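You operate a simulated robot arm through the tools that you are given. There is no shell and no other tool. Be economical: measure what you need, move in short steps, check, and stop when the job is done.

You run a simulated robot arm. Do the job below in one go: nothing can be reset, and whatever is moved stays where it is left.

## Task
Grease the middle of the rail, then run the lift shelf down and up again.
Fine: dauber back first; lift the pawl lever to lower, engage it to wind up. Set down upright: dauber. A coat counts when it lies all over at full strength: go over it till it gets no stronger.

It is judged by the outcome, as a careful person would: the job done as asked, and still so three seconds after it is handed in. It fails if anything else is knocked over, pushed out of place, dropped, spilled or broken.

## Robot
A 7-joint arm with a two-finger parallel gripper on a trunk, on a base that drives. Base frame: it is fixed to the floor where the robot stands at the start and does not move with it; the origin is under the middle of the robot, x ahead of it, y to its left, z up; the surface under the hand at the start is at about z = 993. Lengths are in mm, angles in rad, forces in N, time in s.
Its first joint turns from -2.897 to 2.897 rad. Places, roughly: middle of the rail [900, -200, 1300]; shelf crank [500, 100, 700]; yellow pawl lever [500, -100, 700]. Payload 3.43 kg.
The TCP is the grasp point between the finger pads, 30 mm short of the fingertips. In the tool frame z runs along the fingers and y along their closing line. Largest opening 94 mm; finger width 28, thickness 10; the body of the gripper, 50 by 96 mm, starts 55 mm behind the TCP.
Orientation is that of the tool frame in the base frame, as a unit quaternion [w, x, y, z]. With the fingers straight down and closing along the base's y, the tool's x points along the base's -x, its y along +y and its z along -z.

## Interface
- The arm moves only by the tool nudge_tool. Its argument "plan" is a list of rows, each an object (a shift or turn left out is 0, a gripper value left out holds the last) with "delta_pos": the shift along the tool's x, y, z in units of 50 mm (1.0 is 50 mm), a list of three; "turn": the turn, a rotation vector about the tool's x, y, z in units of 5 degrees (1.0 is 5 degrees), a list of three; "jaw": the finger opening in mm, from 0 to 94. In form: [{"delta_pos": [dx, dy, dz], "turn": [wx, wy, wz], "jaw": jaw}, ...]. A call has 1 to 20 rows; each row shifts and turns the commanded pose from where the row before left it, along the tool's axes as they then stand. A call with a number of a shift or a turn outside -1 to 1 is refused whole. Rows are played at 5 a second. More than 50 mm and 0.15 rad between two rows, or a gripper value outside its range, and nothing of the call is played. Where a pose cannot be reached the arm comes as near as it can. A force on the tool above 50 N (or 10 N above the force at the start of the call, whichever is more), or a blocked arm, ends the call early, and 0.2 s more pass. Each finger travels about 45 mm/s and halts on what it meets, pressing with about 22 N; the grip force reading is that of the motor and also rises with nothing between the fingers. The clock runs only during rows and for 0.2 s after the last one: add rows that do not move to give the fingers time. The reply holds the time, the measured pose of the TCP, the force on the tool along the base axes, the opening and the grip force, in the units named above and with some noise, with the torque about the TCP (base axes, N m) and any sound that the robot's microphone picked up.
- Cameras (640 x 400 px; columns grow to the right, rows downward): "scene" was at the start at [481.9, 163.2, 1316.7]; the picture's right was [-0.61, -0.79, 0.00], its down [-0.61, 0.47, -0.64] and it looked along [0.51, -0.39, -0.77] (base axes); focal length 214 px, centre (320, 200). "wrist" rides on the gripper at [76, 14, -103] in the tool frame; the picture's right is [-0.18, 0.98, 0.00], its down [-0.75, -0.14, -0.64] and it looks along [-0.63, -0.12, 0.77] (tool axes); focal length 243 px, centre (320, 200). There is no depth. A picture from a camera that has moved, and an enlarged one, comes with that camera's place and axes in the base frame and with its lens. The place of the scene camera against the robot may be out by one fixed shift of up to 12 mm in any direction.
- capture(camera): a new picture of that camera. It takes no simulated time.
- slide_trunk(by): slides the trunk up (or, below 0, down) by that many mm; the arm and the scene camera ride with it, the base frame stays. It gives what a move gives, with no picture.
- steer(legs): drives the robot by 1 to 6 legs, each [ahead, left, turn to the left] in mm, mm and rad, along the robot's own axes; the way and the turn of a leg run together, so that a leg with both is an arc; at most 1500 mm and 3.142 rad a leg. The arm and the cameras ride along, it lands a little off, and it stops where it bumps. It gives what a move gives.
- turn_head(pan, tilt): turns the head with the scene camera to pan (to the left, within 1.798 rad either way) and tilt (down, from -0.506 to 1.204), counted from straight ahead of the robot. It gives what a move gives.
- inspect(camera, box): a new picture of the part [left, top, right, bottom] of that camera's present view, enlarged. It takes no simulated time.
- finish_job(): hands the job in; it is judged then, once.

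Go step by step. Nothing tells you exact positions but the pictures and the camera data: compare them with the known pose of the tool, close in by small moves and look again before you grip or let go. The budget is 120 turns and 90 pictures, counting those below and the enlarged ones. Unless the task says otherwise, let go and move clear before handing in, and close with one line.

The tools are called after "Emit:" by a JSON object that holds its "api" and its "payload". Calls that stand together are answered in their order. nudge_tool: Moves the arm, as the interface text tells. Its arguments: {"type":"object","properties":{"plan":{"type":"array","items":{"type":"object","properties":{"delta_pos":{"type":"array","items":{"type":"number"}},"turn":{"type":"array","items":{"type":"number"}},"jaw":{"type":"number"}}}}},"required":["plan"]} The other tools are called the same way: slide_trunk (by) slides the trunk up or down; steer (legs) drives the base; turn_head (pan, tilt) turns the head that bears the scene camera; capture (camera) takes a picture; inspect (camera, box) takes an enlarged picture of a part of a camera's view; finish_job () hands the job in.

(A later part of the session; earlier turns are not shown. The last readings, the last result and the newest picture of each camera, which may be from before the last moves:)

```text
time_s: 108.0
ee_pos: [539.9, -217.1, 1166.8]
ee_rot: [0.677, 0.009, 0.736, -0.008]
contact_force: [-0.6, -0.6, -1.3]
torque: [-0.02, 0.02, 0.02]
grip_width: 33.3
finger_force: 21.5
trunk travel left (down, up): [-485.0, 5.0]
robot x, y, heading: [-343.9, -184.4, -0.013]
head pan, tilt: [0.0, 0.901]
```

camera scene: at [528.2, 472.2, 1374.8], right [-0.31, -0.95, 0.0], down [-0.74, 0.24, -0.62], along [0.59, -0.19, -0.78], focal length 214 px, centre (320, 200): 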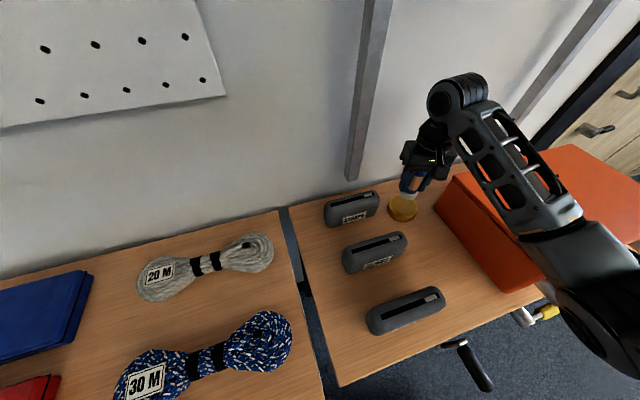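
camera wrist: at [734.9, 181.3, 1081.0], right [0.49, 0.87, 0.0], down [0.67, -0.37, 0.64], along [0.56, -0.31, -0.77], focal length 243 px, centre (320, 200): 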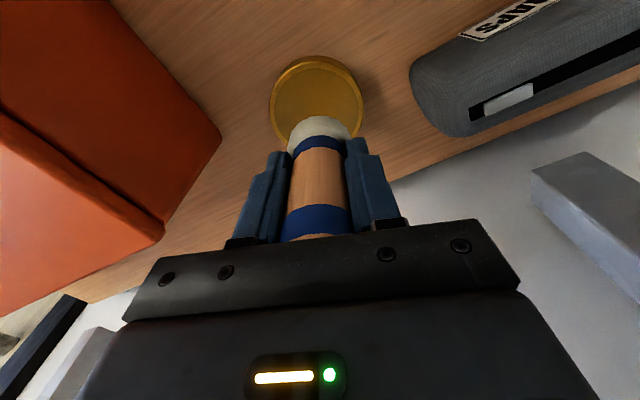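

Emit:
{"api": "nudge_tool", "payload": {"plan": [{"turn": [0, -0.95, 0]}, {"delta_pos": [-0.6, 0, -0.4]}, {"delta_pos": [-0.7, 0, -0.4]}, {"delta_pos": [-0.9, 0, 0]}, {"delta_pos": [-0.5, -0.2, 0]}, {}]}}

Emit:
{"api": "steer", "payload": {"legs": [[255, 0, 0]]}}

Emit:
{"api": "capture", "payload": {"camera": "wrist"}}

```text
time_s: 109.3
ee_pos: [499.2, -227.2, 1301.5]
ee_rot: [0.706, 0.009, 0.708, -0.008]
contact_force: [-0.7, -0.1, -0.6]
torque: [0.0, 0.0, 0.0]
grip_width: 33.2
finger_force: 22.1
trunk travel left (down, up): [-485.0, 5.0]
robot x, y, heading: [-337.6, -183.7, -0.014]
head pan, tilt: [0.0, 0.901]
```

```text
time_s: 111.2
ee_pos: [757.5, -233.6, 1302.8]
ee_rot: [0.706, 0.009, 0.708, -0.008]
contact_force: [-0.3, -0.1, -2.0]
torque: [0.02, 0.03, 0.02]
grip_width: 33.2
finger_force: 22.2
trunk travel left (down, up): [-485.0, 5.0]
robot x, y, heading: [-87.5, -192.4, -0.022]
head pan, tilt: [0.0, 0.901]
```

```text
23 pictures are left
camera wrist: at [654.9, -216.3, 1225.8], right [0.03, 0.98, 0.18], down [-0.64, -0.13, 0.76], along [0.77, -0.14, 0.63], focal length 243 px, centre (320, 200)
```

wrist: 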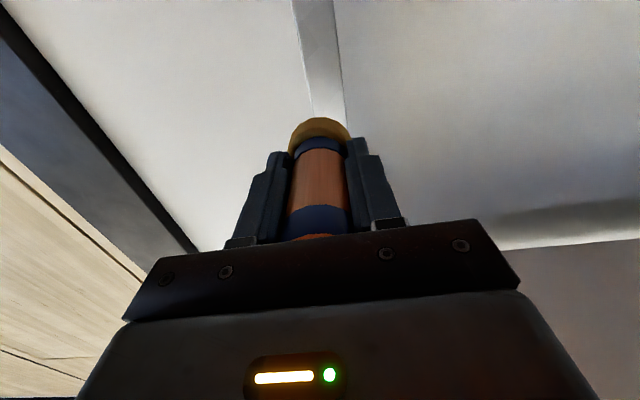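

Pad is loaded and lined up. Re-centring by 8 mm and making contact.

Emit:
{"api": "nudge_tool", "payload": {"plan": [{"delta_pos": [0, 0.17, 0.6]}, {"delta_pos": [0, 0, 0.5]}, {"delta_pos": [0, 0, 0.16]}, {"delta_pos": [0, 0, 0.06]}, {}]}}

Emit:
{"api": "nudge_tool", "payload": {"plan": [{"delta_pos": [0, 0, 0.04]}, {}]}}

```text
time_s: 112.4
ee_pos: [824.1, -226.5, 1303.1]
ee_rot: [0.707, 0.009, 0.708, -0.009]
contact_force: [0.7, 0.6, -1.3]
torque: [0.0, 0.01, 0.01]
grip_width: 33.2
finger_force: 22.1
trunk travel left (down, up): [-485.0, 5.0]
robot x, y, heading: [-83.2, -186.2, -0.018]
head pan, tilt: [0.0, 0.901]
```

```text
time_s: 113.0
ee_pos: [825.1, -226.7, 1302.8]
ee_rot: [0.706, 0.009, 0.708, -0.009]
contact_force: [-1.3, 1.0, -1.4]
torque: [0.02, 0.03, 0.02]
grip_width: 33.3
finger_force: 21.6
trunk travel left (down, up): [-485.0, 5.0]
robot x, y, heading: [-85.1, -189.5, -0.02]
head pan, tilt: [0.0, 0.901]
```

Emit:
{"api": "nudge_tool", "payload": {"plan": [{"delta_pos": [0, 0, 0.03]}, {"delta_pos": [0, 0, 0.03]}, {}]}}

Emit:
{"api": "turn_head", "payload": {"pan": -0.5, "tilt": 0.25}}

```text
time_s: 113.8
ee_pos: [828.2, -226.4, 1303.2]
ee_rot: [0.707, 0.009, 0.707, -0.009]
contact_force: [-36.6, -0.5, -8.1]
torque: [-0.08, 0.27, 0.44]
grip_width: 33.2
finger_force: 22.2
trunk travel left (down, up): [-485.0, 5.0]
robot x, y, heading: [-83.8, -187.1, -0.02]
head pan, tilt: [0.0, 0.901]
```

```text
time_s: 114.8
ee_pos: [826.6, -226.1, 1302.5]
ee_rot: [0.706, 0.009, 0.708, -0.008]
contact_force: [-45.0, 2.3, -8.5]
torque: [0.0, 0.78, 0.47]
grip_width: 32.9
finger_force: 22.1
trunk travel left (down, up): [-485.0, 5.0]
robot x, y, heading: [-82.7, -190.6, -0.017]
head pan, tilt: [-0.499, 0.25]
```

About 45 N is firmer than needed, so I ease 2 mm and stroke ±60 mm.

Emit:
{"api": "nudge_tool", "payload": {"plan": [{"delta_pos": [0, 0, -0.04]}, {"delta_pos": [-0.3, 0, 0]}, {"delta_pos": [-0.3, 0, 0]}, {"delta_pos": [-0.3, 0, 0]}, {"delta_pos": [-0.3, 0, 0]}, {"delta_pos": [0.3, 0, 0]}, {"delta_pos": [0.3, 0, 0]}, {"delta_pos": [0.3, 0, 0]}, {"delta_pos": [0.3, 0, 0]}, {"delta_pos": [0.3, 0, 0]}, {"delta_pos": [0.3, 0, 0]}, {"delta_pos": [0.3, 0, 0]}, {"delta_pos": [0.3, 0, 0]}, {}]}}

Emit:
{"api": "inspect", "payload": {"camera": "scene", "box": [240, 130, 360, 250]}}

```text
time_s: 117.8
ee_pos: [825.6, -227.0, 1242.2]
ee_rot: [0.706, 0.009, 0.708, -0.008]
contact_force: [-0.2, 0.4, 0.0]
torque: [-0.01, 0.04, -0.02]
grip_width: 33.0
finger_force: 22.4
trunk travel left (down, up): [-485.0, 5.0]
robot x, y, heading: [-82.6, -188.8, -0.018]
head pan, tilt: [-0.499, 0.25]
```

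```text
3.33 times, centred on (300, 190) of scene
camera zoom: at [422.0, -33.4, 1431.8], right [-0.5, -0.87, 0.0], down [-0.21, 0.12, -0.97], along [0.84, -0.48, -0.25], focal length 715 px, centre (387, 233)
```

zoom: 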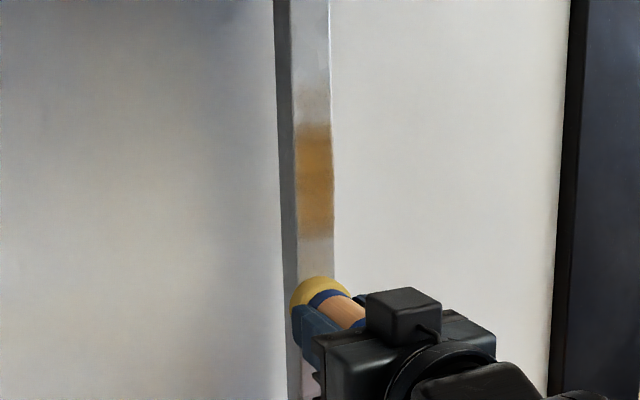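

The grease is visible on the rail where the pressure held. I'll press again and make several full passes.

Emit:
{"api": "nudge_tool", "payload": {"plan": [{"delta_pos": [0.2, 0, 0.04]}, {"delta_pos": [-0.3, 0, 0.01]}, {"delta_pos": [-0.3, 0, 0]}, {"delta_pos": [-0.3, 0, 0]}, {"delta_pos": [-0.3, 0, 0]}, {"delta_pos": [-0.3, 0, 0]}, {"delta_pos": [-0.3, 0, 0]}, {"delta_pos": [-0.3, 0, 0]}, {"delta_pos": [-0.3, 0, 0]}, {"delta_pos": [-0.3, 0, 0]}, {"delta_pos": [-0.3, 0, 0]}, {}]}}

Emit:
{"api": "nudge_tool", "payload": {"plan": [{"delta_pos": [0.3, 0, 0]}, {"delta_pos": [0.3, 0, 0]}, {"delta_pos": [0.3, 0, 0]}, {"delta_pos": [0.3, 0, 0]}, {"delta_pos": [0.3, 0, 0]}, {"delta_pos": [0.3, 0, 0]}, {"delta_pos": [0.3, 0, 0]}, {"delta_pos": [0.3, 0, 0]}, {"delta_pos": [0.3, 0, 0]}, {"delta_pos": [0.3, 0, 0]}, {}]}}

Emit:
{"api": "inspect", "payload": {"camera": "scene", "box": [240, 130, 360, 250]}}

```text
time_s: 118.4
ee_pos: [826.2, -226.4, 1235.6]
ee_rot: [0.703, 0.009, 0.711, -0.008]
contact_force: [-18.2, -0.4, -0.3]
torque: [0.01, -0.33, 0.19]
grip_width: 32.9
finger_force: 21.7
trunk travel left (down, up): [-485.0, 5.0]
robot x, y, heading: [-83.0, -188.5, -0.022]
head pan, tilt: [-0.499, 0.25]
stopped in row 2: the force on the tool passed its limit at 59 N (the readings are from after the stop); the commanded pose is now the measured one
```

```text
time_s: 120.8
ee_pos: [825.3, -229.5, 1097.0]
ee_rot: [0.709, 0.009, 0.705, -0.009]
contact_force: [11.4, -2.6, 18.9]
torque: [0.0, 1.08, 0.16]
grip_width: 32.7
finger_force: 21.9
trunk travel left (down, up): [-485.0, 5.0]
robot x, y, heading: [-82.3, -190.4, -0.023]
head pan, tilt: [-0.499, 0.25]
```

```text
3.33 times, centred on (300, 190) of scene
camera zoom: at [419.6, -34.5, 1434.1], right [-0.5, -0.87, 0.0], down [-0.21, 0.12, -0.97], along [0.84, -0.48, -0.25], focal length 715 px, centre (387, 233)
```

zoom: 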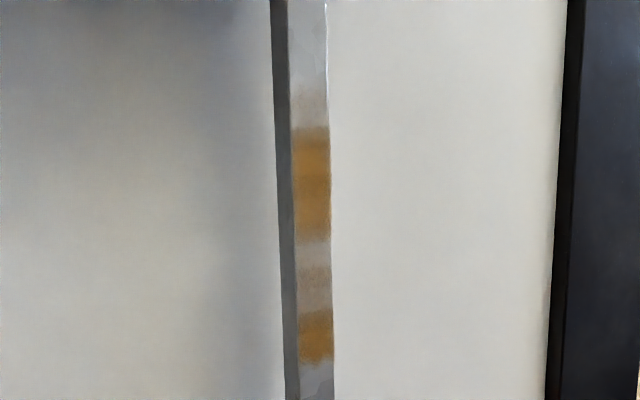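

I should not have chained that second call: the hand ran low and touches below. Backing straight up and off now, then checking.

Emit:
{"api": "nudge_tool", "payload": {"plan": [{"delta_pos": [-0.5, 0, -0.1]}, {"delta_pos": [-0.8, 0, -0.2]}, {"delta_pos": [-0.9, 0, 0]}, {}]}}

Emit:
{"api": "turn_head", "payload": {"pan": -0.45, "tilt": 0.75}}

Emit:
{"api": "capture", "payload": {"camera": "scene"}}

```text
time_s: 121.8
ee_pos: [810.2, -226.9, 1195.5]
ee_rot: [0.701, 0.009, 0.713, -0.009]
contact_force: [-0.1, -0.1, -0.9]
torque: [0.01, 0.02, -0.01]
grip_width: 33.2
finger_force: 22.0
trunk travel left (down, up): [-485.0, 5.0]
robot x, y, heading: [-81.5, -190.1, -0.018]
head pan, tilt: [-0.499, 0.25]
```

```text
time_s: 122.7
ee_pos: [811.5, -226.4, 1194.8]
ee_rot: [0.702, 0.009, 0.712, -0.008]
contact_force: [0.1, -0.3, -0.6]
torque: [-0.03, 0.02, 0.01]
grip_width: 33.1
finger_force: 21.8
trunk travel left (down, up): [-485.0, 5.0]
robot x, y, heading: [-84.8, -185.7, -0.021]
head pan, tilt: [-0.45, 0.75]
```

```text
20 pictures are left
camera scene: at [414.4, -24.7, 1386.8], right [-0.45, -0.89, 0.0], down [-0.61, 0.31, -0.73], along [0.65, -0.33, -0.68], focal length 214 px, centre (320, 200)
```

scene: 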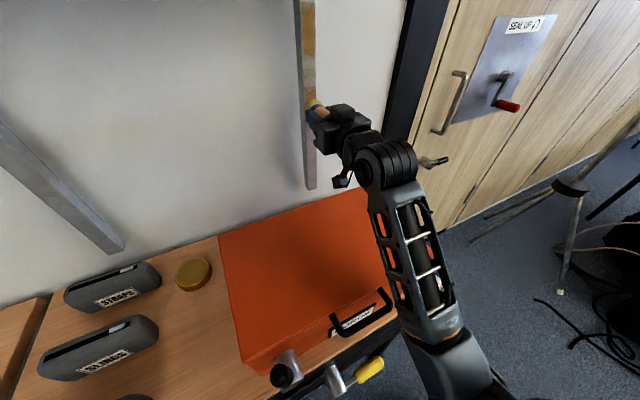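

Everything is in place. Now raise to z≈1240, level the tool, and approach contact gently again.

Emit:
{"api": "nudge_tool", "payload": {"plan": [{"delta_pos": [-0.9, 0, 0], "turn": [0, -0.15, 0]}, {"delta_pos": [0, 0, 0.2]}, {"delta_pos": [0, 0, 0.06]}, {}]}}

Emit:
{"api": "turn_head", "payload": {"pan": -0.5, "tilt": 0.25}}

```text
time_s: 123.7
ee_pos: [825.9, -226.6, 1241.2]
ee_rot: [0.706, 0.009, 0.708, -0.007]
contact_force: [-0.8, 0.5, -1.4]
torque: [-0.02, 0.0, 0.01]
grip_width: 33.0
finger_force: 21.9
trunk travel left (down, up): [-485.0, 5.0]
robot x, y, heading: [-80.8, -192.5, -0.021]
head pan, tilt: [-0.45, 0.75]
```

```text
time_s: 124.7
ee_pos: [825.1, -225.5, 1240.7]
ee_rot: [0.706, 0.009, 0.708, -0.007]
contact_force: [-0.3, 0.9, -0.5]
torque: [0.0, 0.02, -0.04]
grip_width: 32.8
finger_force: 22.3
trunk travel left (down, up): [-485.0, 5.0]
robot x, y, heading: [-83.5, -186.7, -0.019]
head pan, tilt: [-0.499, 0.25]
```

Emit:
{"api": "nudge_tool", "payload": {"plan": [{"delta_pos": [0, -0.04, 0.05]}, {}]}}

```text
time_s: 125.2
ee_pos: [825.8, -227.3, 1241.2]
ee_rot: [0.706, 0.008, 0.708, -0.008]
contact_force: [-31.7, 7.5, -7.7]
torque: [-0.09, 0.3, 0.74]
grip_width: 32.9
finger_force: 22.1
trunk travel left (down, up): [-485.0, 5.0]
robot x, y, heading: [-84.3, -189.0, -0.018]
head pan, tilt: [-0.499, 0.25]
```

In contact. Slow pass upward.

Emit:
{"api": "nudge_tool", "payload": {"plan": [{"delta_pos": [-0.2, 0, -0.01]}, {"delta_pos": [-0.2, 0, 0]}, {"delta_pos": [-0.2, 0, 0]}, {"delta_pos": [-0.2, 0, 0]}, {"delta_pos": [-0.2, 0, 0]}, {"delta_pos": [-0.2, 0, 0]}, {"delta_pos": [-0.2, 0, 0]}, {"delta_pos": [-0.2, 0, 0]}, {"delta_pos": [-0.2, 0, 0]}, {"delta_pos": [-0.2, 0, 0]}, {"delta_pos": [-0.2, 0, 0]}, {"delta_pos": [-0.2, 0, 0]}, {"delta_pos": [-0.2, 0, 0]}]}}

```text
time_s: 128.1
ee_pos: [826.7, -228.3, 1372.5]
ee_rot: [0.708, 0.011, 0.706, -0.009]
contact_force: [-40.4, 0.4, -12.4]
torque: [-0.16, 0.49, 0.56]
grip_width: 33.0
finger_force: 21.7
trunk travel left (down, up): [-485.0, 5.0]
robot x, y, heading: [-83.3, -190.5, -0.014]
head pan, tilt: [-0.499, 0.25]
```

Emit:
{"api": "nudge_tool", "payload": {"plan": [{"delta_pos": [0.2, 0, 0]}, {"delta_pos": [0.2, 0, 0]}, {"delta_pos": [0.2, 0, 0]}, {"delta_pos": [0.2, 0, 0]}, {"delta_pos": [0.2, 0, 0]}, {"delta_pos": [0.2, 0, 0]}, {"delta_pos": [0.2, 0, 0.01]}, {"delta_pos": [0.2, 0, 0]}, {"delta_pos": [0.2, 0, 0]}, {"delta_pos": [0.2, 0, 0]}, {"delta_pos": [0.2, 0, 0]}, {"delta_pos": [0.2, 0, 0]}, {"delta_pos": [0.2, 0, 0]}, {"delta_pos": [0.2, 0, 0]}]}}

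Emit:
{"api": "inspect", "payload": {"camera": "scene", "box": [240, 130, 360, 250]}}

```text
time_s: 131.1
ee_pos: [826.7, -228.1, 1233.4]
ee_rot: [0.708, 0.009, 0.706, -0.009]
contact_force: [-33.0, -0.2, 9.9]
torque: [0.18, -0.18, 0.44]
grip_width: 33.1
finger_force: 22.3
trunk travel left (down, up): [-485.0, 5.0]
robot x, y, heading: [-85.5, -190.1, -0.02]
head pan, tilt: [-0.499, 0.25]
```

```text
3.33 times, centred on (300, 190) of scene
camera zoom: at [419.9, -33.3, 1432.5], right [-0.5, -0.87, 0.0], down [-0.21, 0.12, -0.97], along [0.84, -0.48, -0.25], focal length 715 px, centre (387, 233)
```

zoom: 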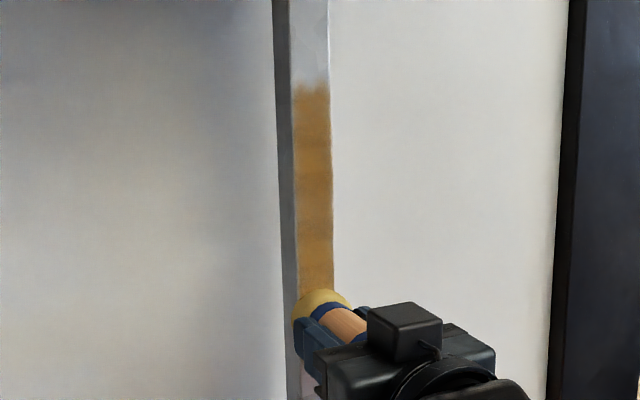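

Good, even coat over the full width. Two more passes to bring it to full strength.

Emit:
{"api": "nudge_tool", "payload": {"plan": [{"delta_pos": [0.2, 0, 0]}, {"delta_pos": [-0.2, 0, 0]}, {"delta_pos": [-0.2, 0, 0]}, {"delta_pos": [-0.2, 0, -0.01]}, {"delta_pos": [-0.2, 0, 0]}, {"delta_pos": [-0.2, 0, 0]}, {"delta_pos": [-0.2, 0, 0]}, {"delta_pos": [-0.2, 0, 0]}, {"delta_pos": [-0.2, 0, 0]}, {"delta_pos": [-0.2, 0, 0]}, {"delta_pos": [-0.2, 0, 0]}, {"delta_pos": [-0.2, 0, 0]}, {"delta_pos": [-0.2, 0, 0]}, {"delta_pos": [-0.2, 0, 0]}, {"delta_pos": [-0.2, 0, 0]}, {"delta_pos": [-0.2, 0, 0]}]}}

```text
time_s: 131.7
ee_pos: [825.8, -228.1, 1223.9]
ee_rot: [0.702, 0.009, 0.712, -0.009]
contact_force: [-24.4, 1.3, -1.8]
torque: [-0.01, -0.35, 0.38]
grip_width: 32.9
finger_force: 22.9
trunk travel left (down, up): [-485.0, 5.0]
robot x, y, heading: [-84.1, -189.7, -0.019]
head pan, tilt: [-0.499, 0.25]
stopped in row 2: the force on the tool passed its limit at 56 N (the readings are from after the stop); the commanded pose is now the measured one
```

Emit:
{"api": "nudge_tool", "payload": {"plan": [{"delta_pos": [0, 0, -0.01]}, {"delta_pos": [-0.1, 0, 0]}, {"delta_pos": [-0.2, 0, 0], "turn": [0, -0.05, 0]}, {"delta_pos": [-0.2, 0, 0], "turn": [0, -0.05, 0]}, {"delta_pos": [-0.2, 0, 0.01]}, {"delta_pos": [-0.2, 0, 0.01]}, {"delta_pos": [-0.2, 0, 0]}, {"delta_pos": [-0.2, 0, 0]}, {"delta_pos": [-0.2, 0, 0]}, {"delta_pos": [-0.2, 0, 0]}, {"delta_pos": [-0.2, 0, 0]}, {"delta_pos": [-0.2, 0, 0]}, {"delta_pos": [-0.2, 0, 0]}, {"delta_pos": [-0.2, 0, 0]}, {"delta_pos": [-0.2, 0, 0]}, {"delta_pos": [-0.2, 0, 0]}]}}

```text
time_s: 132.9
ee_pos: [826.0, -228.6, 1257.1]
ee_rot: [0.706, 0.01, 0.709, -0.009]
contact_force: [-19.9, 0.6, -1.6]
torque: [-0.01, -0.27, 0.28]
grip_width: 32.9
finger_force: 21.9
trunk travel left (down, up): [-485.0, 5.0]
robot x, y, heading: [-86.6, -188.3, -0.023]
head pan, tilt: [-0.499, 0.25]
stopped in row 6: the force on the tool passed its limit at 52 N (the readings are from after the stop); the commanded pose is now the measured one
```

Emit:
{"api": "nudge_tool", "payload": {"plan": [{"delta_pos": [-0.1, 0, 0]}, {"delta_pos": [-0.2, 0, 0]}, {"delta_pos": [-0.2, 0, 0]}, {"delta_pos": [-0.2, 0, 0]}, {"delta_pos": [-0.2, 0, 0]}, {"delta_pos": [-0.2, 0, 0]}, {"delta_pos": [-0.2, 0, 0]}, {"delta_pos": [-0.2, 0, 0]}, {"delta_pos": [-0.2, 0, 0]}, {"delta_pos": [-0.2, 0, 0]}, {"delta_pos": [-0.2, 0, 0]}, {"delta_pos": [-0.2, 0, 0]}, {}]}}

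```text
time_s: 134.2
ee_pos: [826.1, -229.1, 1305.8]
ee_rot: [0.705, 0.008, 0.709, -0.008]
contact_force: [-19.6, -0.5, -2.4]
torque: [-0.02, -0.29, 0.25]
grip_width: 33.1
finger_force: 22.4
trunk travel left (down, up): [-485.0, 5.0]
robot x, y, heading: [-87.6, -187.7, -0.017]
head pan, tilt: [-0.499, 0.25]
stopped in row 6: the force on the tool passed its limit at 51 N (the readings are from after the stop); the commanded pose is now the measured one
```

Emit:
{"api": "nudge_tool", "payload": {"plan": [{"delta_pos": [-0.1, 0, -0.01]}, {"delta_pos": [-0.2, 0, -0.003]}, {"delta_pos": [-0.2, 0, -0.003]}, {"delta_pos": [-0.2, 0, -0.003]}, {"delta_pos": [-0.2, 0, -0.003]}, {"delta_pos": [-0.2, 0, -0.003]}, {"delta_pos": [-0.2, 0, -0.003]}, {"delta_pos": [-0.2, 0, -0.003]}, {"delta_pos": [-0.1, 0, -0.003]}, {}]}}

```text
time_s: 136.4
ee_pos: [826.9, -227.2, 1384.5]
ee_rot: [0.705, 0.01, 0.71, -0.009]
contact_force: [-18.8, -0.8, -5.4]
torque: [-0.03, -0.03, 0.18]
grip_width: 32.8
finger_force: 22.3
trunk travel left (down, up): [-485.0, 5.0]
robot x, y, heading: [-83.6, -188.0, -0.017]
head pan, tilt: [-0.499, 0.25]
```

Now a downward pass with a slight compensating press, then I look.

Emit:
{"api": "nudge_tool", "payload": {"plan": [{"delta_pos": [0.2, 0, 0.012]}, {"delta_pos": [0.2, 0, 0.002]}, {"delta_pos": [0.2, 0, 0.002]}, {"delta_pos": [0.2, 0, 0.002]}, {"delta_pos": [0.2, 0, 0.002]}, {"delta_pos": [0.2, 0, 0.002]}, {"delta_pos": [0.2, 0, 0.002]}, {"delta_pos": [0.2, 0, 0.002]}, {"delta_pos": [0.2, 0, 0.002]}, {"delta_pos": [0.2, 0, 0.002]}, {"delta_pos": [0.2, 0, 0.002]}, {"delta_pos": [0.2, 0, 0.002]}, {"delta_pos": [0.2, 0, 0.002]}, {"delta_pos": [0.2, 0, 0.002]}, {"delta_pos": [0.2, 0, 0.002]}, {"delta_pos": [0.2, 0, 0.002]}, {}]}}

Emit:
{"api": "nudge_tool", "payload": {"plan": [{"delta_pos": [0, 0, -0.5]}, {"delta_pos": [0.6, 0, -0.6]}, {}]}}

Emit:
{"api": "inspect", "payload": {"camera": "scene", "box": [240, 130, 360, 250]}}

```text
time_s: 140.0
ee_pos: [825.9, -228.1, 1226.4]
ee_rot: [0.705, 0.01, 0.71, -0.009]
contact_force: [-30.6, -1.1, 8.4]
torque: [0.07, -0.58, 0.37]
grip_width: 33.1
finger_force: 22.5
trunk travel left (down, up): [-485.0, 5.0]
robot x, y, heading: [-84.0, -188.2, -0.019]
head pan, tilt: [-0.499, 0.25]
```

```text
time_s: 140.8
ee_pos: [772.2, -227.4, 1192.7]
ee_rot: [0.704, 0.009, 0.71, -0.008]
contact_force: [0.4, 0.2, -0.3]
torque: [0.03, 0.01, 0.01]
grip_width: 33.1
finger_force: 22.0
trunk travel left (down, up): [-485.0, 5.0]
robot x, y, heading: [-85.9, -187.7, -0.024]
head pan, tilt: [-0.499, 0.25]
```

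```text
3.33 times, centred on (300, 190) of scene
camera zoom: at [421.3, -33.4, 1431.8], right [-0.5, -0.87, 0.0], down [-0.21, 0.12, -0.97], along [0.84, -0.48, -0.25], focal length 715 px, centre (387, 233)
```

zoom: 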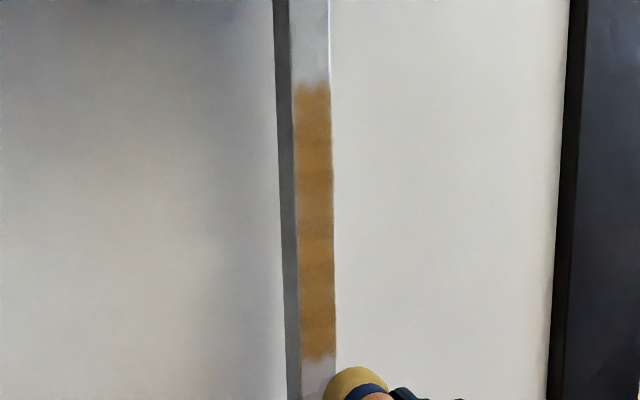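

The coat ends at the same rows top and bottom, so the whole patch is covered. One close look at evenness.

Emit:
{"api": "inspect", "payload": {"camera": "scene", "box": [280, 150, 320, 240]}}

```text
4.44 times, centred on (300, 195) of scene
camera zoom: at [421.3, -33.4, 1431.8], right [-0.5, -0.87, 0.0], down [-0.21, 0.12, -0.97], along [0.84, -0.48, -0.25], focal length 953 px, centre (409, 222)
```

zoom: 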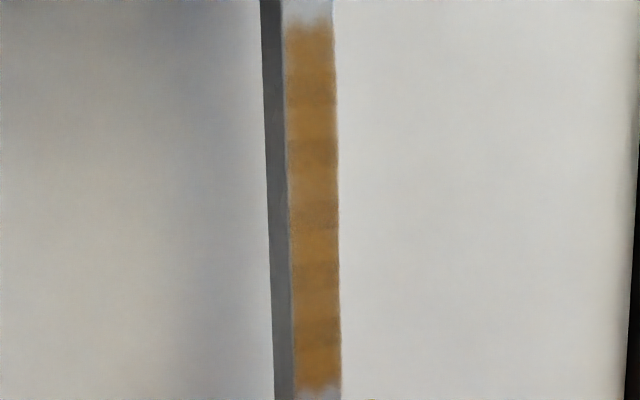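

Faint banding remains, so I go over it once more, up and down.

Emit:
{"api": "nudge_tool", "payload": {"plan": [{"delta_pos": [-0.3, -0.02, 0.8], "turn": [0, -0.1, 0]}, {"delta_pos": [0, 0, 0.2]}, {"delta_pos": [0, 0, 0.06]}, {}]}}

```text
time_s: 141.8
ee_pos: [825.0, -227.4, 1209.0]
ee_rot: [0.707, 0.009, 0.707, -0.009]
contact_force: [0.8, -0.4, -0.6]
torque: [0.02, -0.03, 0.0]
grip_width: 33.0
finger_force: 21.9
trunk travel left (down, up): [-485.0, 5.0]
robot x, y, heading: [-84.3, -188.6, -0.019]
head pan, tilt: [-0.499, 0.25]
```

Emit:
{"api": "nudge_tool", "payload": {"plan": [{"delta_pos": [0, 0, 0.04]}, {"delta_pos": [0, 0, 0.02]}, {}]}}

```text
time_s: 142.6
ee_pos: [827.6, -228.4, 1209.2]
ee_rot: [0.707, 0.009, 0.707, -0.008]
contact_force: [-43.2, 2.1, -8.4]
torque: [-0.1, 0.77, 0.63]
grip_width: 32.8
finger_force: 21.9
trunk travel left (down, up): [-485.0, 5.0]
robot x, y, heading: [-85.7, -190.1, -0.018]
head pan, tilt: [-0.499, 0.25]
```

Emit:
{"api": "nudge_tool", "payload": {"plan": [{"delta_pos": [-0.1, 0, -0.025]}, {"delta_pos": [-0.2, 0, 0]}, {"delta_pos": [-0.2, 0, 0]}, {"delta_pos": [-0.2, 0, 0]}, {"delta_pos": [-0.2, 0, 0]}, {"delta_pos": [-0.2, 0, 0]}, {"delta_pos": [-0.2, 0, 0]}, {"delta_pos": [-0.2, 0, 0]}, {"delta_pos": [-0.2, 0, 0]}, {"delta_pos": [-0.2, 0, 0]}, {"delta_pos": [-0.2, 0, 0]}, {"delta_pos": [-0.2, 0, 0]}, {"delta_pos": [-0.2, 0, 0]}, {"delta_pos": [-0.2, 0, 0]}, {"delta_pos": [-0.2, 0, 0]}, {"delta_pos": [-0.2, 0, 0]}, {"delta_pos": [-0.2, 0, 0]}, {"delta_pos": [-0.2, 0, 0]}, {"delta_pos": [-0.2, 0, 0]}, {}]}}

```text
time_s: 146.8
ee_pos: [826.9, -229.8, 1394.7]
ee_rot: [0.707, 0.009, 0.707, -0.009]
contact_force: [-29.2, 1.4, -8.7]
torque: [-0.11, 0.34, 0.49]
grip_width: 32.9
finger_force: 21.8
trunk travel left (down, up): [-485.0, 5.0]
robot x, y, heading: [-88.5, -189.1, -0.022]
head pan, tilt: [-0.499, 0.25]
```

Clean pass at about 30 N. Now the same down, then back off.

Emit:
{"api": "nudge_tool", "payload": {"plan": [{"delta_pos": [0.2, 0, 0]}, {"delta_pos": [0.2, 0, 0]}, {"delta_pos": [0.2, 0, 0]}, {"delta_pos": [0.2, 0, 0]}, {"delta_pos": [0.2, 0, 0]}, {"delta_pos": [0.2, 0, 0]}, {"delta_pos": [0.2, 0, 0]}, {"delta_pos": [0.2, 0, 0]}, {"delta_pos": [0.2, 0, 0]}, {"delta_pos": [0.2, 0, 0]}, {"delta_pos": [0.2, 0, 0]}, {"delta_pos": [0.2, 0, 0]}, {"delta_pos": [0.2, 0, 0]}, {"delta_pos": [0.2, 0, 0]}, {"delta_pos": [0.2, 0, 0]}, {"delta_pos": [0.2, 0, 0]}, {"delta_pos": [0.2, 0, 0]}, {"delta_pos": [0.2, 0, 0]}, {"delta_pos": [0, 0, -0.5]}, {"delta_pos": [0, 0, -0.6]}]}}

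Emit:
{"api": "inspect", "payload": {"camera": "scene", "box": [280, 150, 320, 240]}}

```text
time_s: 151.0
ee_pos: [774.4, -229.3, 1212.5]
ee_rot: [0.707, 0.009, 0.708, -0.008]
contact_force: [0.5, 0.3, -0.4]
torque: [0.0, 0.02, -0.03]
grip_width: 33.0
finger_force: 22.0
trunk travel left (down, up): [-485.0, 5.0]
robot x, y, heading: [-83.7, -187.9, -0.02]
head pan, tilt: [-0.499, 0.25]
```

```text
4.44 times, centred on (300, 195) of scene
camera zoom: at [421.8, -33.4, 1431.7], right [-0.5, -0.87, 0.0], down [-0.21, 0.12, -0.97], along [0.84, -0.48, -0.25], focal length 953 px, centre (409, 222)
```

zoom: 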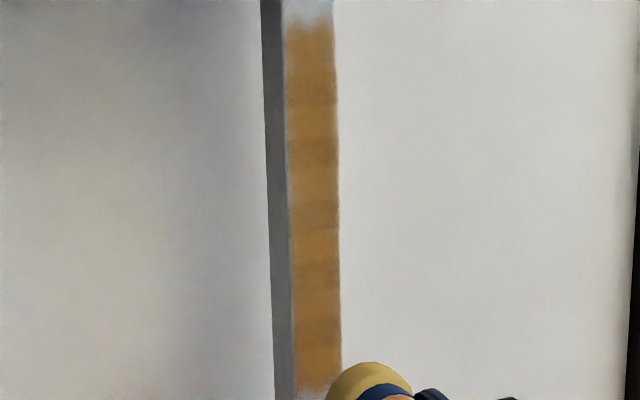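

No further change, so the coat is at full strength. Now the dauber goes back: back off, pitch down, and drive to the left stand.

Emit:
{"api": "steer", "payload": {"legs": [[-250, 0, 0]]}}

Emit:
{"api": "nudge_tool", "payload": {"plan": [{"turn": [0, 1, 0]}, {"turn": [0, 1, 0]}, {"turn": [0, 1, 0]}, {"turn": [0, 1, 0]}, {"turn": [0, 1, 0]}, {"turn": [0, 1, 0]}, {"turn": [0, 1, 0]}, {"turn": [0, 1, 0]}, {"turn": [0, 1, 0]}, {"delta_pos": [0.6, 0, -0.6]}, {"delta_pos": [0.6, 0, -0.6]}, {"delta_pos": [0.6, 0, -0.6]}, {"turn": [0, 1, 0]}, {"turn": [0, 1, 0]}, {"turn": [0, 1, 0]}, {"turn": [0, 1, 0]}, {"turn": [0, 1, 0]}, {"turn": [0, 1, 0]}, {"turn": [0, 1, 0]}, {"turn": [0, 1, 0]}]}}

Emit:
{"api": "nudge_tool", "payload": {"plan": [{"turn": [0, 1, 0]}, {}]}}

```text
time_s: 152.8
ee_pos: [524.4, -223.5, 1213.3]
ee_rot: [0.708, 0.009, 0.706, -0.007]
contact_force: [-0.3, -0.2, -0.8]
torque: [-0.02, 0.0, 0.02]
grip_width: 32.7
finger_force: 22.3
trunk travel left (down, up): [-485.0, 5.0]
robot x, y, heading: [-331.8, -183.3, -0.02]
head pan, tilt: [-0.499, 0.25]
```

```text
time_s: 157.0
ee_pos: [410.6, -221.3, 1213.3]
ee_rot: [0.044, 0.013, 0.999, 0.0]
contact_force: [-1.4, -0.1, -0.8]
torque: [0.0, 0.03, 0.06]
grip_width: 33.7
finger_force: 22.4
out of reach, approached as far as the arm can: row 12
trunk travel left (down, up): [-485.0, 5.0]
robot x, y, heading: [-333.2, -183.5, -0.018]
head pan, tilt: [-0.499, 0.25]
```

```text
time_s: 157.6
ee_pos: [410.6, -220.0, 1213.2]
ee_rot: [0.0, 0.012, 1.0, 0.0]
contact_force: [-0.3, -0.1, -1.1]
torque: [0.01, -0.04, 0.03]
grip_width: 33.5
finger_force: 22.2
trunk travel left (down, up): [-485.0, 5.0]
robot x, y, heading: [-332.6, -183.0, -0.019]
head pan, tilt: [-0.499, 0.25]
```

Emit:
{"api": "steer", "payload": {"legs": [[0, 702, 0], [280, 5, 0], [0, 0, -0.48]]}}

Emit:
{"api": "capture", "payload": {"camera": "wrist"}}

```text
time_s: 164.4
ee_pos: [605.4, 139.9, 1212.8]
ee_rot: [0.0, 0.249, 0.969, 0.0]
contact_force: [0.0, 0.5, -0.2]
torque: [0.01, -0.02, 0.0]
grip_width: 33.5
finger_force: 22.1
trunk travel left (down, up): [-485.0, 5.0]
robot x, y, heading: [-40.1, 511.6, -0.493]
head pan, tilt: [-0.499, 0.25]
```

```text
15 pictures are left
camera wrist: at [545.6, 189.6, 1315.0], right [0.63, 0.77, 0.0], down [0.59, -0.49, 0.64], along [0.5, -0.41, -0.77], focal length 243 px, centre (320, 200)
```

wrist: 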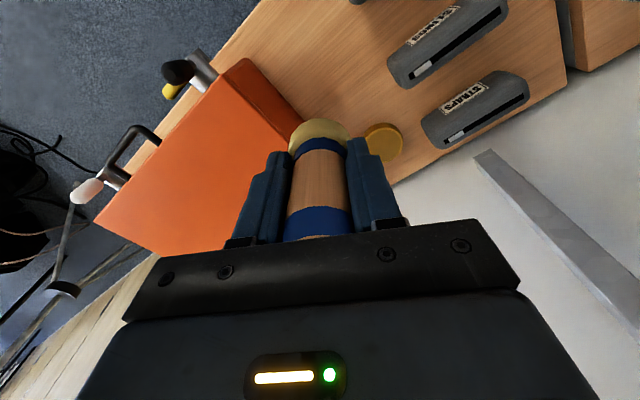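

Right above the dauber's spot. Lowering to just above, then feeling for the bench, since the dauber has slid up a bit in the grip.

Emit:
{"api": "nudge_tool", "payload": {"plan": [{"delta_pos": [0, 0, 1]}, {"delta_pos": [0, 0, 1]}, {"delta_pos": [0, 0, 1]}, {"delta_pos": [0, 0, 1]}, {"delta_pos": [0, 0, 1]}, {"delta_pos": [0, 0, 0.6]}, {}]}}

```text
time_s: 166.0
ee_pos: [605.7, 140.2, 933.4]
ee_rot: [0.001, 0.248, 0.969, 0.0]
contact_force: [0.5, 0.0, -1.2]
torque: [0.03, -0.01, -0.01]
grip_width: 33.4
finger_force: 21.7
trunk travel left (down, up): [-485.0, 5.0]
robot x, y, heading: [-39.5, 516.7, -0.497]
head pan, tilt: [-0.499, 0.25]
```

Emit:
{"api": "nudge_tool", "payload": {"plan": [{"delta_pos": [0, 0, 0.2]}, {"delta_pos": [0, 0, 0.1]}, {}]}}

Emit:
{"api": "nudge_tool", "payload": {"plan": [{"delta_pos": [0, 0, 0.06]}, {"delta_pos": [0, 0, 0.04]}, {}]}}

```text
time_s: 166.8
ee_pos: [605.8, 140.6, 918.3]
ee_rot: [0.001, 0.249, 0.968, 0.0]
contact_force: [-0.3, 0.0, 0.0]
torque: [0.0, -0.03, 0.0]
grip_width: 33.5
finger_force: 22.0
trunk travel left (down, up): [-485.0, 5.0]
robot x, y, heading: [-36.5, 517.5, -0.495]
head pan, tilt: [-0.499, 0.25]
```

```text
time_s: 167.6
ee_pos: [605.7, 141.5, 913.0]
ee_rot: [0.0, 0.249, 0.969, 0.0]
contact_force: [-0.1, 0.0, -1.6]
torque: [-0.02, 0.02, 0.02]
grip_width: 33.6
finger_force: 21.7
trunk travel left (down, up): [-485.0, 5.0]
robot x, y, heading: [-35.1, 515.3, -0.495]
head pan, tilt: [-0.499, 0.25]
```

Emit:
{"api": "nudge_tool", "payload": {"plan": [{"delta_pos": [0, 0, 0.05]}, {"delta_pos": [0, 0, 0.05]}, {}]}}

Emit:
{"api": "capture", "payload": {"camera": "wrist"}}

```text
time_s: 168.4
ee_pos: [605.6, 140.5, 909.2]
ee_rot: [-0.001, 0.249, 0.969, 0.0]
contact_force: [0.3, 1.4, 1.9]
torque: [0.08, 0.03, -0.01]
grip_width: 33.2
finger_force: 21.8
trunk travel left (down, up): [-485.0, 5.0]
robot x, y, heading: [-39.3, 515.9, -0.495]
head pan, tilt: [-0.499, 0.25]
```

```text
14 pictures are left
camera wrist: at [546.1, 190.1, 1010.2], right [0.63, 0.77, 0.0], down [0.59, -0.49, 0.64], along [0.5, -0.41, -0.77], focal length 243 px, centre (320, 200)
```

wrist: 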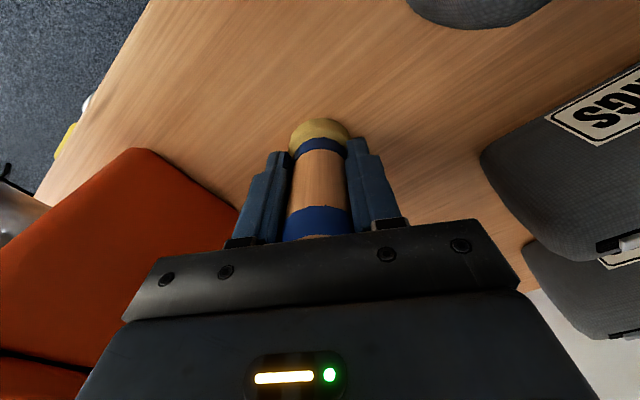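

Touching the bench. A tiny press to seat it flat, then open.

Emit:
{"api": "nudge_tool", "payload": {"plan": [{"delta_pos": [0, 0, 0.03]}, {}, {}]}}

Emit:
{"api": "nudge_tool", "payload": {"plan": [{"jaw": 40}, {"jaw": 60}, {"jaw": 80}, {}, {}]}}

Emit:
{"api": "nudge_tool", "payload": {"plan": [{"delta_pos": [0, 0, -0.5]}, {"delta_pos": [0, 0, -1]}, {"delta_pos": [0, 0, -1]}, {}]}}

Emit:
{"api": "capture", "payload": {"camera": "wrist"}}

```text
time_s: 169.2
ee_pos: [605.9, 140.8, 908.8]
ee_rot: [0.001, 0.248, 0.969, -0.001]
contact_force: [5.8, 0.7, 27.7]
torque: [0.22, 0.13, -0.04]
grip_width: 33.0
finger_force: 22.5
trunk travel left (down, up): [-485.0, 5.0]
robot x, y, heading: [-37.5, 516.1, -0.495]
head pan, tilt: [-0.499, 0.25]
```

```text
time_s: 170.4
ee_pos: [606.4, 141.7, 906.1]
ee_rot: [0.0, 0.249, 0.969, -0.001]
contact_force: [0.5, -0.9, -0.4]
torque: [0.02, -0.01, 0.01]
grip_width: 79.9
finger_force: 0.1
trunk travel left (down, up): [-485.0, 5.0]
robot x, y, heading: [-41.5, 518.0, -0.499]
head pan, tilt: [-0.499, 0.25]
```

```text
time_s: 171.4
ee_pos: [606.2, 141.3, 1033.2]
ee_rot: [0.0, 0.25, 0.968, -0.001]
contact_force: [-0.8, -0.5, 0.9]
torque: [0.01, 0.01, 0.02]
grip_width: 80.0
finger_force: 0.0
trunk travel left (down, up): [-485.0, 5.0]
robot x, y, heading: [-40.0, 516.5, -0.5]
head pan, tilt: [-0.499, 0.25]
```

```text
13 pictures are left
camera wrist: at [545.3, 190.4, 1134.0], right [0.63, 0.77, 0.0], down [0.59, -0.49, 0.64], along [0.5, -0.41, -0.77], focal length 243 px, centre (320, 200)
```

wrist: 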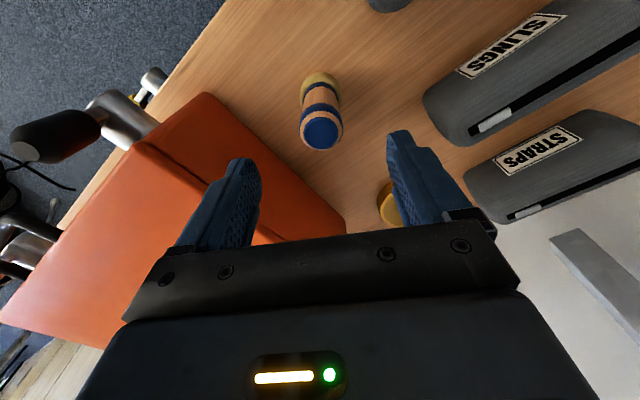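

The dauber is upright on its own spot. Next the winch: lift clear, drive back in front of it and pitch the tool forward.

Emit:
{"api": "nudge_tool", "payload": {"plan": [{"delta_pos": [0, 0, -1]}, {"delta_pos": [0, 0, -1]}, {"delta_pos": [0, 0, -0.8]}, {}]}}

Emit:
{"api": "steer", "payload": {"legs": [[0, 0, 0.5], [-450, 0, 0], [0, -420, 0]]}}

Emit:
{"api": "nudge_tool", "payload": {"plan": [{"turn": [0, -1, 0]}, {"turn": [0, -1, 0]}, {"turn": [0, -1, 0]}, {"turn": [0, -1, 0]}, {"turn": [0, -1, 0]}, {"turn": [0, -1, 0]}, {"turn": [0, -1, 0]}, {"delta_pos": [-0.7, 0, 0.49]}, {"delta_pos": [-0.7, 0, 0.49]}, {"delta_pos": [-0.4, 0, 0.3]}, {"turn": [0, -1, 0]}, {"turn": [0, -1, 0]}, {"turn": [0, -1, 0]}, {"turn": [0, -1, 0]}, {"turn": [0, -1, 0]}, {"turn": [0, -1, 0]}, {"turn": [0, -1, 0]}, {"turn": [0, -1, 0]}, {"turn": [0, -1, 0]}, {"turn": [0, -1, 0]}]}}

Emit:
{"api": "slide_trunk", "payload": {"by": -440}}

Emit:
{"api": "turn_head", "payload": {"pan": 0.0, "tilt": 0.35}}

Emit:
{"api": "capture", "payload": {"camera": "scene"}}

```text
time_s: 172.4
ee_pos: [604.9, 140.9, 1172.4]
ee_rot: [0.001, 0.25, 0.968, 0.001]
contact_force: [0.1, 0.1, 0.4]
torque: [-0.02, 0.01, 0.0]
grip_width: 80.3
finger_force: 0.1
trunk travel left (down, up): [-485.0, 5.0]
robot x, y, heading: [-41.2, 513.6, -0.493]
head pan, tilt: [-0.499, 0.25]
```

```text
time_s: 178.7
ee_pos: [257.4, 72.9, 1172.8]
ee_rot: [0.0, 0.002, 1.0, 0.0]
contact_force: [-0.5, -0.1, 0.7]
torque: [-0.02, 0.01, 0.03]
grip_width: 80.0
finger_force: 0.0
trunk travel left (down, up): [-485.0, 5.0]
robot x, y, heading: [-488.6, 91.8, -0.002]
head pan, tilt: [-0.499, 0.25]
```

```text
time_s: 182.9
ee_pos: [368.3, 70.9, 1172.4]
ee_rot: [0.676, 0.001, 0.737, -0.001]
contact_force: [0.3, 0.6, -0.5]
torque: [-0.01, 0.01, 0.0]
grip_width: 79.9
finger_force: 0.1
trunk travel left (down, up): [-485.0, 5.0]
robot x, y, heading: [-490.4, 92.8, -0.0]
head pan, tilt: [-0.499, 0.25]
```

```text
refused: -440 is not a number from -400 to 400
```

```text
time_s: 183.8
ee_pos: [368.0, 71.2, 1171.1]
ee_rot: [0.676, 0.001, 0.737, 0.0]
contact_force: [0.4, 0.0, 0.8]
torque: [0.02, 0.02, 0.01]
grip_width: 80.0
finger_force: 0.0
trunk travel left (down, up): [-485.0, 5.0]
robot x, y, heading: [-488.3, 92.4, 0.002]
head pan, tilt: [0.0, 0.351]
```

```text
12 pictures are left
camera scene: at [26.0, 302.6, 1422.4], right [0.0, -1.0, 0.0], down [-0.34, 0.0, -0.94], along [0.94, 0.0, -0.34], focal length 214 px, centre (320, 200)
```

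scene: 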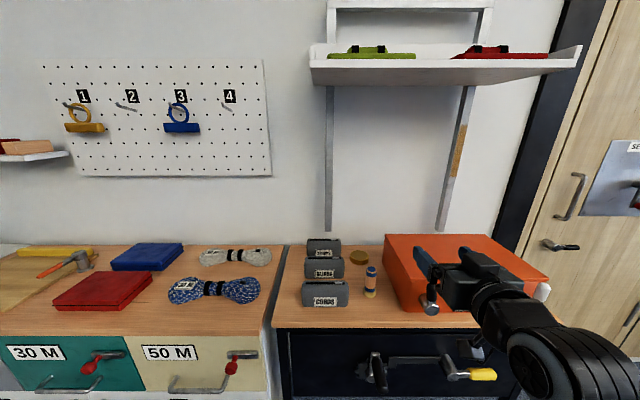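

Now I can see the winch panel under the bench: the black crank grip on the left and the yellow lever on the right. I'll back off, lower the trunk and zoom in.

Emit:
{"api": "steer", "payload": {"legs": [[-110, 0, 0]]}}

Emit:
{"api": "slide_trunk", "payload": {"by": -400}}

Emit:
{"api": "turn_head", "payload": {"pan": -0.3, "tilt": 0.4}}

Emit:
{"api": "capture", "payload": {"camera": "scene"}}

```text
time_s: 185.0
ee_pos: [256.5, 71.2, 1171.5]
ee_rot: [0.675, 0.002, 0.738, -0.001]
contact_force: [0.6, 0.1, -0.2]
torque: [-0.01, 0.01, 0.01]
grip_width: 80.1
finger_force: 0.1
trunk travel left (down, up): [-485.0, 5.0]
robot x, y, heading: [-600.3, 93.2, 0.002]
head pan, tilt: [0.0, 0.351]
```

```text
time_s: 188.9
ee_pos: [257.1, 70.3, 772.2]
ee_rot: [0.676, 0.002, 0.737, -0.001]
contact_force: [-0.2, 0.3, 0.3]
torque: [-0.01, 0.0, 0.01]
grip_width: 80.2
finger_force: 0.1
trunk travel left (down, up): [-85.0, 405.0]
robot x, y, heading: [-596.1, 93.5, 0.003]
head pan, tilt: [0.0, 0.351]
```

```text
time_s: 189.7
ee_pos: [256.7, 70.9, 771.7]
ee_rot: [0.676, 0.002, 0.737, -0.002]
contact_force: [-0.2, 1.0, -0.4]
torque: [0.0, 0.0, 0.02]
grip_width: 80.0
finger_force: 0.0
trunk travel left (down, up): [-85.0, 405.0]
robot x, y, heading: [-599.5, 89.5, -0.006]
head pan, tilt: [-0.3, 0.4]
```

```text
11 pictures are left
camera scene: at [-89.7, 275.4, 1017.9], right [-0.29, -0.96, 0.0], down [-0.37, 0.11, -0.92], along [0.88, -0.27, -0.39], focal length 214 px, centre (320, 200)
```

scene: 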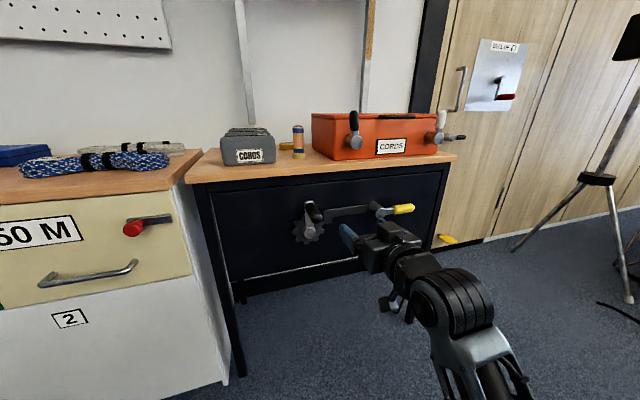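

Emit:
{"api": "inspect", "payload": {"camera": "scene", "box": [270, 180, 430, 270]}}

```text
4.00 times, centred on (350, 225) of scene
camera zoom: at [-89.7, 275.4, 1017.9], right [-0.29, -0.96, 0.0], down [-0.37, 0.11, -0.92], along [0.88, -0.27, -0.39], focal length 858 px, centre (200, 100)
```

zoom: 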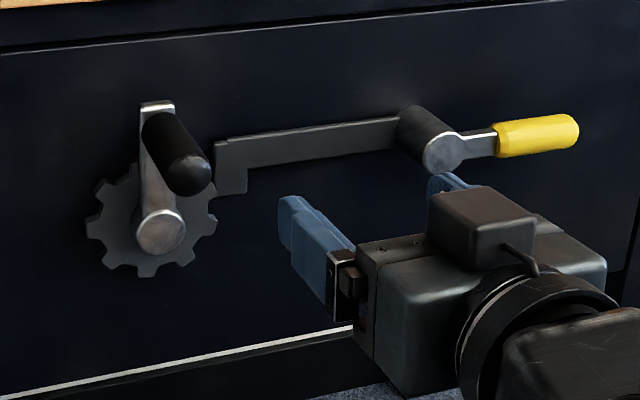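

Now it is clear: a toothed wheel with the crank and black grip on the left, and a pawl bar pivoting at about y≈-85 with the yellow lever extending right (centre about [440, -170, 711]). I'll close the fingers, level the tool and come in just below the yellow lever.

Emit:
{"api": "nudge_tool", "payload": {"plan": [{"turn": [0, -1, 0], "jaw": 0}, {}, {}, {}, {}]}}

Emit:
{"api": "steer", "payload": {"legs": [[0, -240, 0]]}}

Emit:
{"api": "slide_trunk", "payload": {"by": -80}}

Emit:
{"api": "nudge_tool", "payload": {"plan": [{"delta_pos": [0.8, 0, 0]}, {}]}}

Emit:
{"api": "steer", "payload": {"legs": [[130, 0, 0]]}}

Emit:
{"api": "turn_head", "payload": {"pan": -0.3, "tilt": 0.6}}

Emit:
{"api": "capture", "payload": {"camera": "scene"}}

```text
time_s: 190.9
ee_pos: [257.3, 71.3, 771.7]
ee_rot: [0.708, 0.001, 0.707, -0.001]
contact_force: [-0.3, -1.0, 0.4]
torque: [-0.01, 0.01, 0.0]
grip_width: 0.0
finger_force: 21.7
trunk travel left (down, up): [-85.0, 405.0]
robot x, y, heading: [-600.9, 92.8, 0.004]
head pan, tilt: [-0.3, 0.4]
```

```text
time_s: 192.6
ee_pos: [257.9, -169.3, 771.5]
ee_rot: [0.708, 0.001, 0.707, -0.001]
contact_force: [-0.5, -0.7, 0.2]
torque: [0.01, 0.0, -0.03]
grip_width: 0.0
finger_force: 21.9
trunk travel left (down, up): [-85.0, 405.0]
robot x, y, heading: [-599.1, -148.1, 0.001]
head pan, tilt: [-0.3, 0.4]
```

```text
time_s: 193.8
ee_pos: [257.9, -169.1, 691.8]
ee_rot: [0.708, 0.001, 0.707, 0.0]
contact_force: [0.0, 0.0, 0.4]
torque: [-0.02, -0.01, -0.03]
grip_width: 0.0
finger_force: 21.8
trunk travel left (down, up): [-5.0, 485.0]
robot x, y, heading: [-600.2, -148.0, 0.003]
head pan, tilt: [-0.3, 0.4]
```

```text
time_s: 194.4
ee_pos: [258.1, -169.4, 651.2]
ee_rot: [0.708, 0.002, 0.707, -0.002]
contact_force: [0.0, 0.1, 0.0]
torque: [-0.03, -0.03, -0.02]
grip_width: 0.0
finger_force: 22.3
trunk travel left (down, up): [-5.0, 485.0]
robot x, y, heading: [-598.5, -148.6, 0.002]
head pan, tilt: [-0.3, 0.4]
```

```text
time_s: 195.7
ee_pos: [386.4, -170.0, 651.3]
ee_rot: [0.708, 0.001, 0.707, 0.0]
contact_force: [0.5, 0.3, -0.1]
torque: [0.0, -0.03, 0.0]
grip_width: 0.1
finger_force: 22.1
trunk travel left (down, up): [-5.0, 485.0]
robot x, y, heading: [-470.4, -148.9, 0.0]
head pan, tilt: [-0.3, 0.4]
```

```text
time_s: 196.4
ee_pos: [386.2, -170.1, 650.4]
ee_rot: [0.708, 0.001, 0.706, -0.001]
contact_force: [0.6, 0.1, 0.3]
torque: [0.01, 0.03, -0.01]
grip_width: 0.1
finger_force: 22.3
trunk travel left (down, up): [-5.0, 485.0]
robot x, y, heading: [-469.4, -148.4, -0.001]
head pan, tilt: [-0.3, 0.6]
```

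```text
9 pictures are left
camera scene: at [36.1, 35.8, 919.7], right [-0.29, -0.96, 0.0], down [-0.54, 0.17, -0.83], along [0.79, -0.24, -0.56], focal length 214 px, centre (320, 200)
```

scene: 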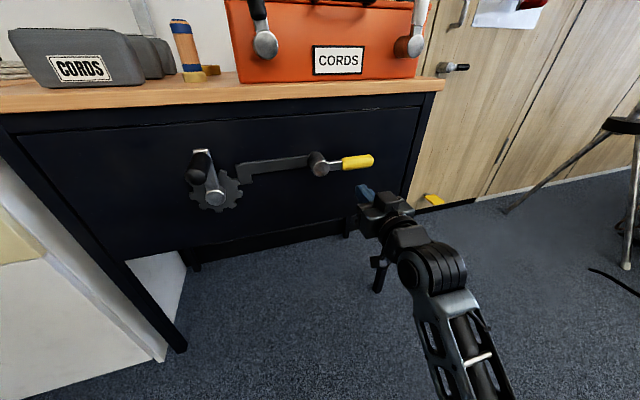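

Fingertips are below and in front of the lever. I'll advance under it and raise until contact.

Emit:
{"api": "nudge_tool", "payload": {"plan": [{"delta_pos": [0, 0.1, 0.4]}, {"delta_pos": [0, 0, 0.35]}, {"delta_pos": [-0.4, 0, 0]}, {}]}}

Emit:
{"api": "nudge_tool", "payload": {"plan": [{"delta_pos": [-0.2, 0, 0]}, {"delta_pos": [-0.1, 0, 0]}, {}]}}

```text
time_s: 197.4
ee_pos: [424.2, -164.2, 672.3]
ee_rot: [0.707, 0.001, 0.707, -0.001]
contact_force: [0.7, 1.9, -5.0]
torque: [-0.03, 0.1, 0.0]
grip_width: 0.0
finger_force: 21.7
trunk travel left (down, up): [-5.0, 485.0]
robot x, y, heading: [-469.7, -151.0, 0.003]
head pan, tilt: [-0.3, 0.6]
```

```text
time_s: 197.9
ee_pos: [424.5, -165.0, 671.0]
ee_rot: [0.697, 0.003, 0.717, 0.0]
contact_force: [0.5, -0.4, -9.3]
torque: [0.01, 0.22, -0.09]
grip_width: 0.0
finger_force: 22.2
trunk travel left (down, up): [-5.0, 485.0]
robot x, y, heading: [-471.6, -149.9, 0.001]
head pan, tilt: [-0.3, 0.6]
stopped in row 2: the force on the tool passed its limit at 56 N (the readings are from after the stop); the commanded pose is now the measured one
```

The lever won't go up: the pawl tip would have to press down into the wheel. Freeing it must mean raising the pawl end by pushing the yellow end down, so I'll try from above, gently.

Emit:
{"api": "nudge_tool", "payload": {"plan": [{"delta_pos": [0.2, 0, -0.1], "turn": [0, -0.33, 0]}, {"delta_pos": [0, 0, -0.9]}, {"delta_pos": [-0.8, 0, 0]}, {"delta_pos": [-0.9, 0, 0]}, {"delta_pos": [0, 0, 0.5]}, {"delta_pos": [0, 0, 0.5]}, {}]}}

Emit:
{"api": "inspect", "payload": {"camera": "scene", "box": [170, 110, 430, 260]}}

```text
time_s: 199.6
ee_pos: [423.5, -164.4, 748.2]
ee_rot: [0.71, 0.003, 0.705, 0.0]
contact_force: [0.2, -0.3, -0.7]
torque: [-0.01, -0.04, 0.04]
grip_width: 0.0
finger_force: 21.6
trunk travel left (down, up): [-5.0, 485.0]
robot x, y, heading: [-471.1, -150.6, -0.0]
head pan, tilt: [-0.3, 0.6]
```

```text
2.46 times, centred on (300, 185) of scene
camera zoom: at [35.9, 35.9, 919.6], right [-0.29, -0.96, 0.0], down [-0.54, 0.17, -0.83], along [0.79, -0.24, -0.56], focal length 528 px, centre (369, 237)
```

zoom: 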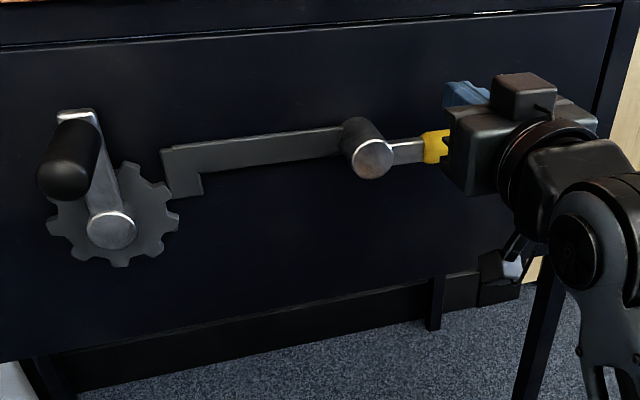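

Emit:
{"api": "nudge_tool", "payload": {"plan": [{"delta_pos": [0.3, 0, 0]}, {"delta_pos": [0.2, 0, 0]}, {"delta_pos": [0.1, 0, 0]}, {}]}}

Emit:
{"api": "nudge_tool", "payload": {"plan": [{"delta_pos": [0.1, 0, 0]}, {"delta_pos": [0.1, 0, 0]}, {"delta_pos": [0.1, 0, 0]}, {}]}}

```text
time_s: 200.6
ee_pos: [423.8, -165.5, 719.2]
ee_rot: [0.709, 0.002, 0.705, 0.001]
contact_force: [-0.2, 0.0, 1.9]
torque: [0.01, -0.02, -0.02]
grip_width: 0.0
finger_force: 22.1
trunk travel left (down, up): [-5.0, 485.0]
robot x, y, heading: [-469.3, -151.0, 0.002]
head pan, tilt: [-0.3, 0.6]
```

```text
time_s: 201.6
ee_pos: [423.5, -164.1, 703.4]
ee_rot: [0.709, 0.002, 0.705, 0.0]
contact_force: [0.0, 0.6, 2.9]
torque: [0.02, -0.09, 0.01]
grip_width: 0.1
finger_force: 22.2
trunk travel left (down, up): [-5.0, 485.0]
robot x, y, heading: [-467.1, -147.4, -0.005]
head pan, tilt: [-0.3, 0.6]
```

It yields softly downward at about 3 N. Continuing a bit and looking.

Emit:
{"api": "nudge_tool", "payload": {"plan": [{"delta_pos": [0.15, 0, 0]}, {"delta_pos": [0.15, 0, 0]}, {"delta_pos": [0.15, 0, 0]}, {"delta_pos": [0.15, 0, 0]}, {}]}}

Emit:
{"api": "inspect", "payload": {"camera": "scene", "box": [170, 110, 430, 260]}}

```text
time_s: 202.8
ee_pos: [423.2, -165.0, 683.2]
ee_rot: [0.716, 0.002, 0.698, 0.0]
contact_force: [10.5, -0.4, 45.3]
torque: [0.43, -1.48, -0.1]
grip_width: 0.0
finger_force: 22.7
trunk travel left (down, up): [-5.0, 485.0]
robot x, y, heading: [-468.5, -150.4, -0.002]
head pan, tilt: [-0.3, 0.6]
```

```text
2.46 times, centred on (300, 185) of scene
camera zoom: at [35.3, 35.9, 920.7], right [-0.29, -0.96, 0.0], down [-0.54, 0.17, -0.83], along [0.79, -0.24, -0.56], focal length 528 px, centre (369, 237)
```

zoom: 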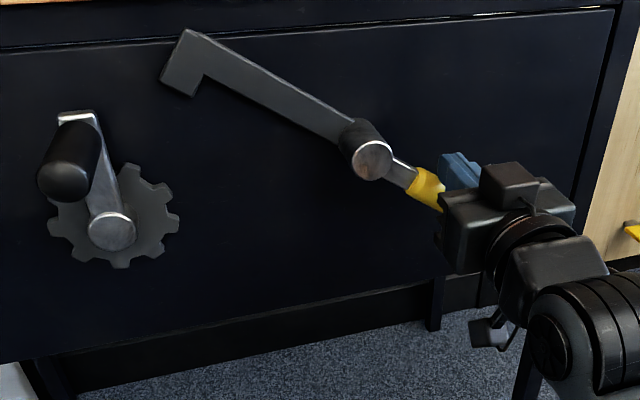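

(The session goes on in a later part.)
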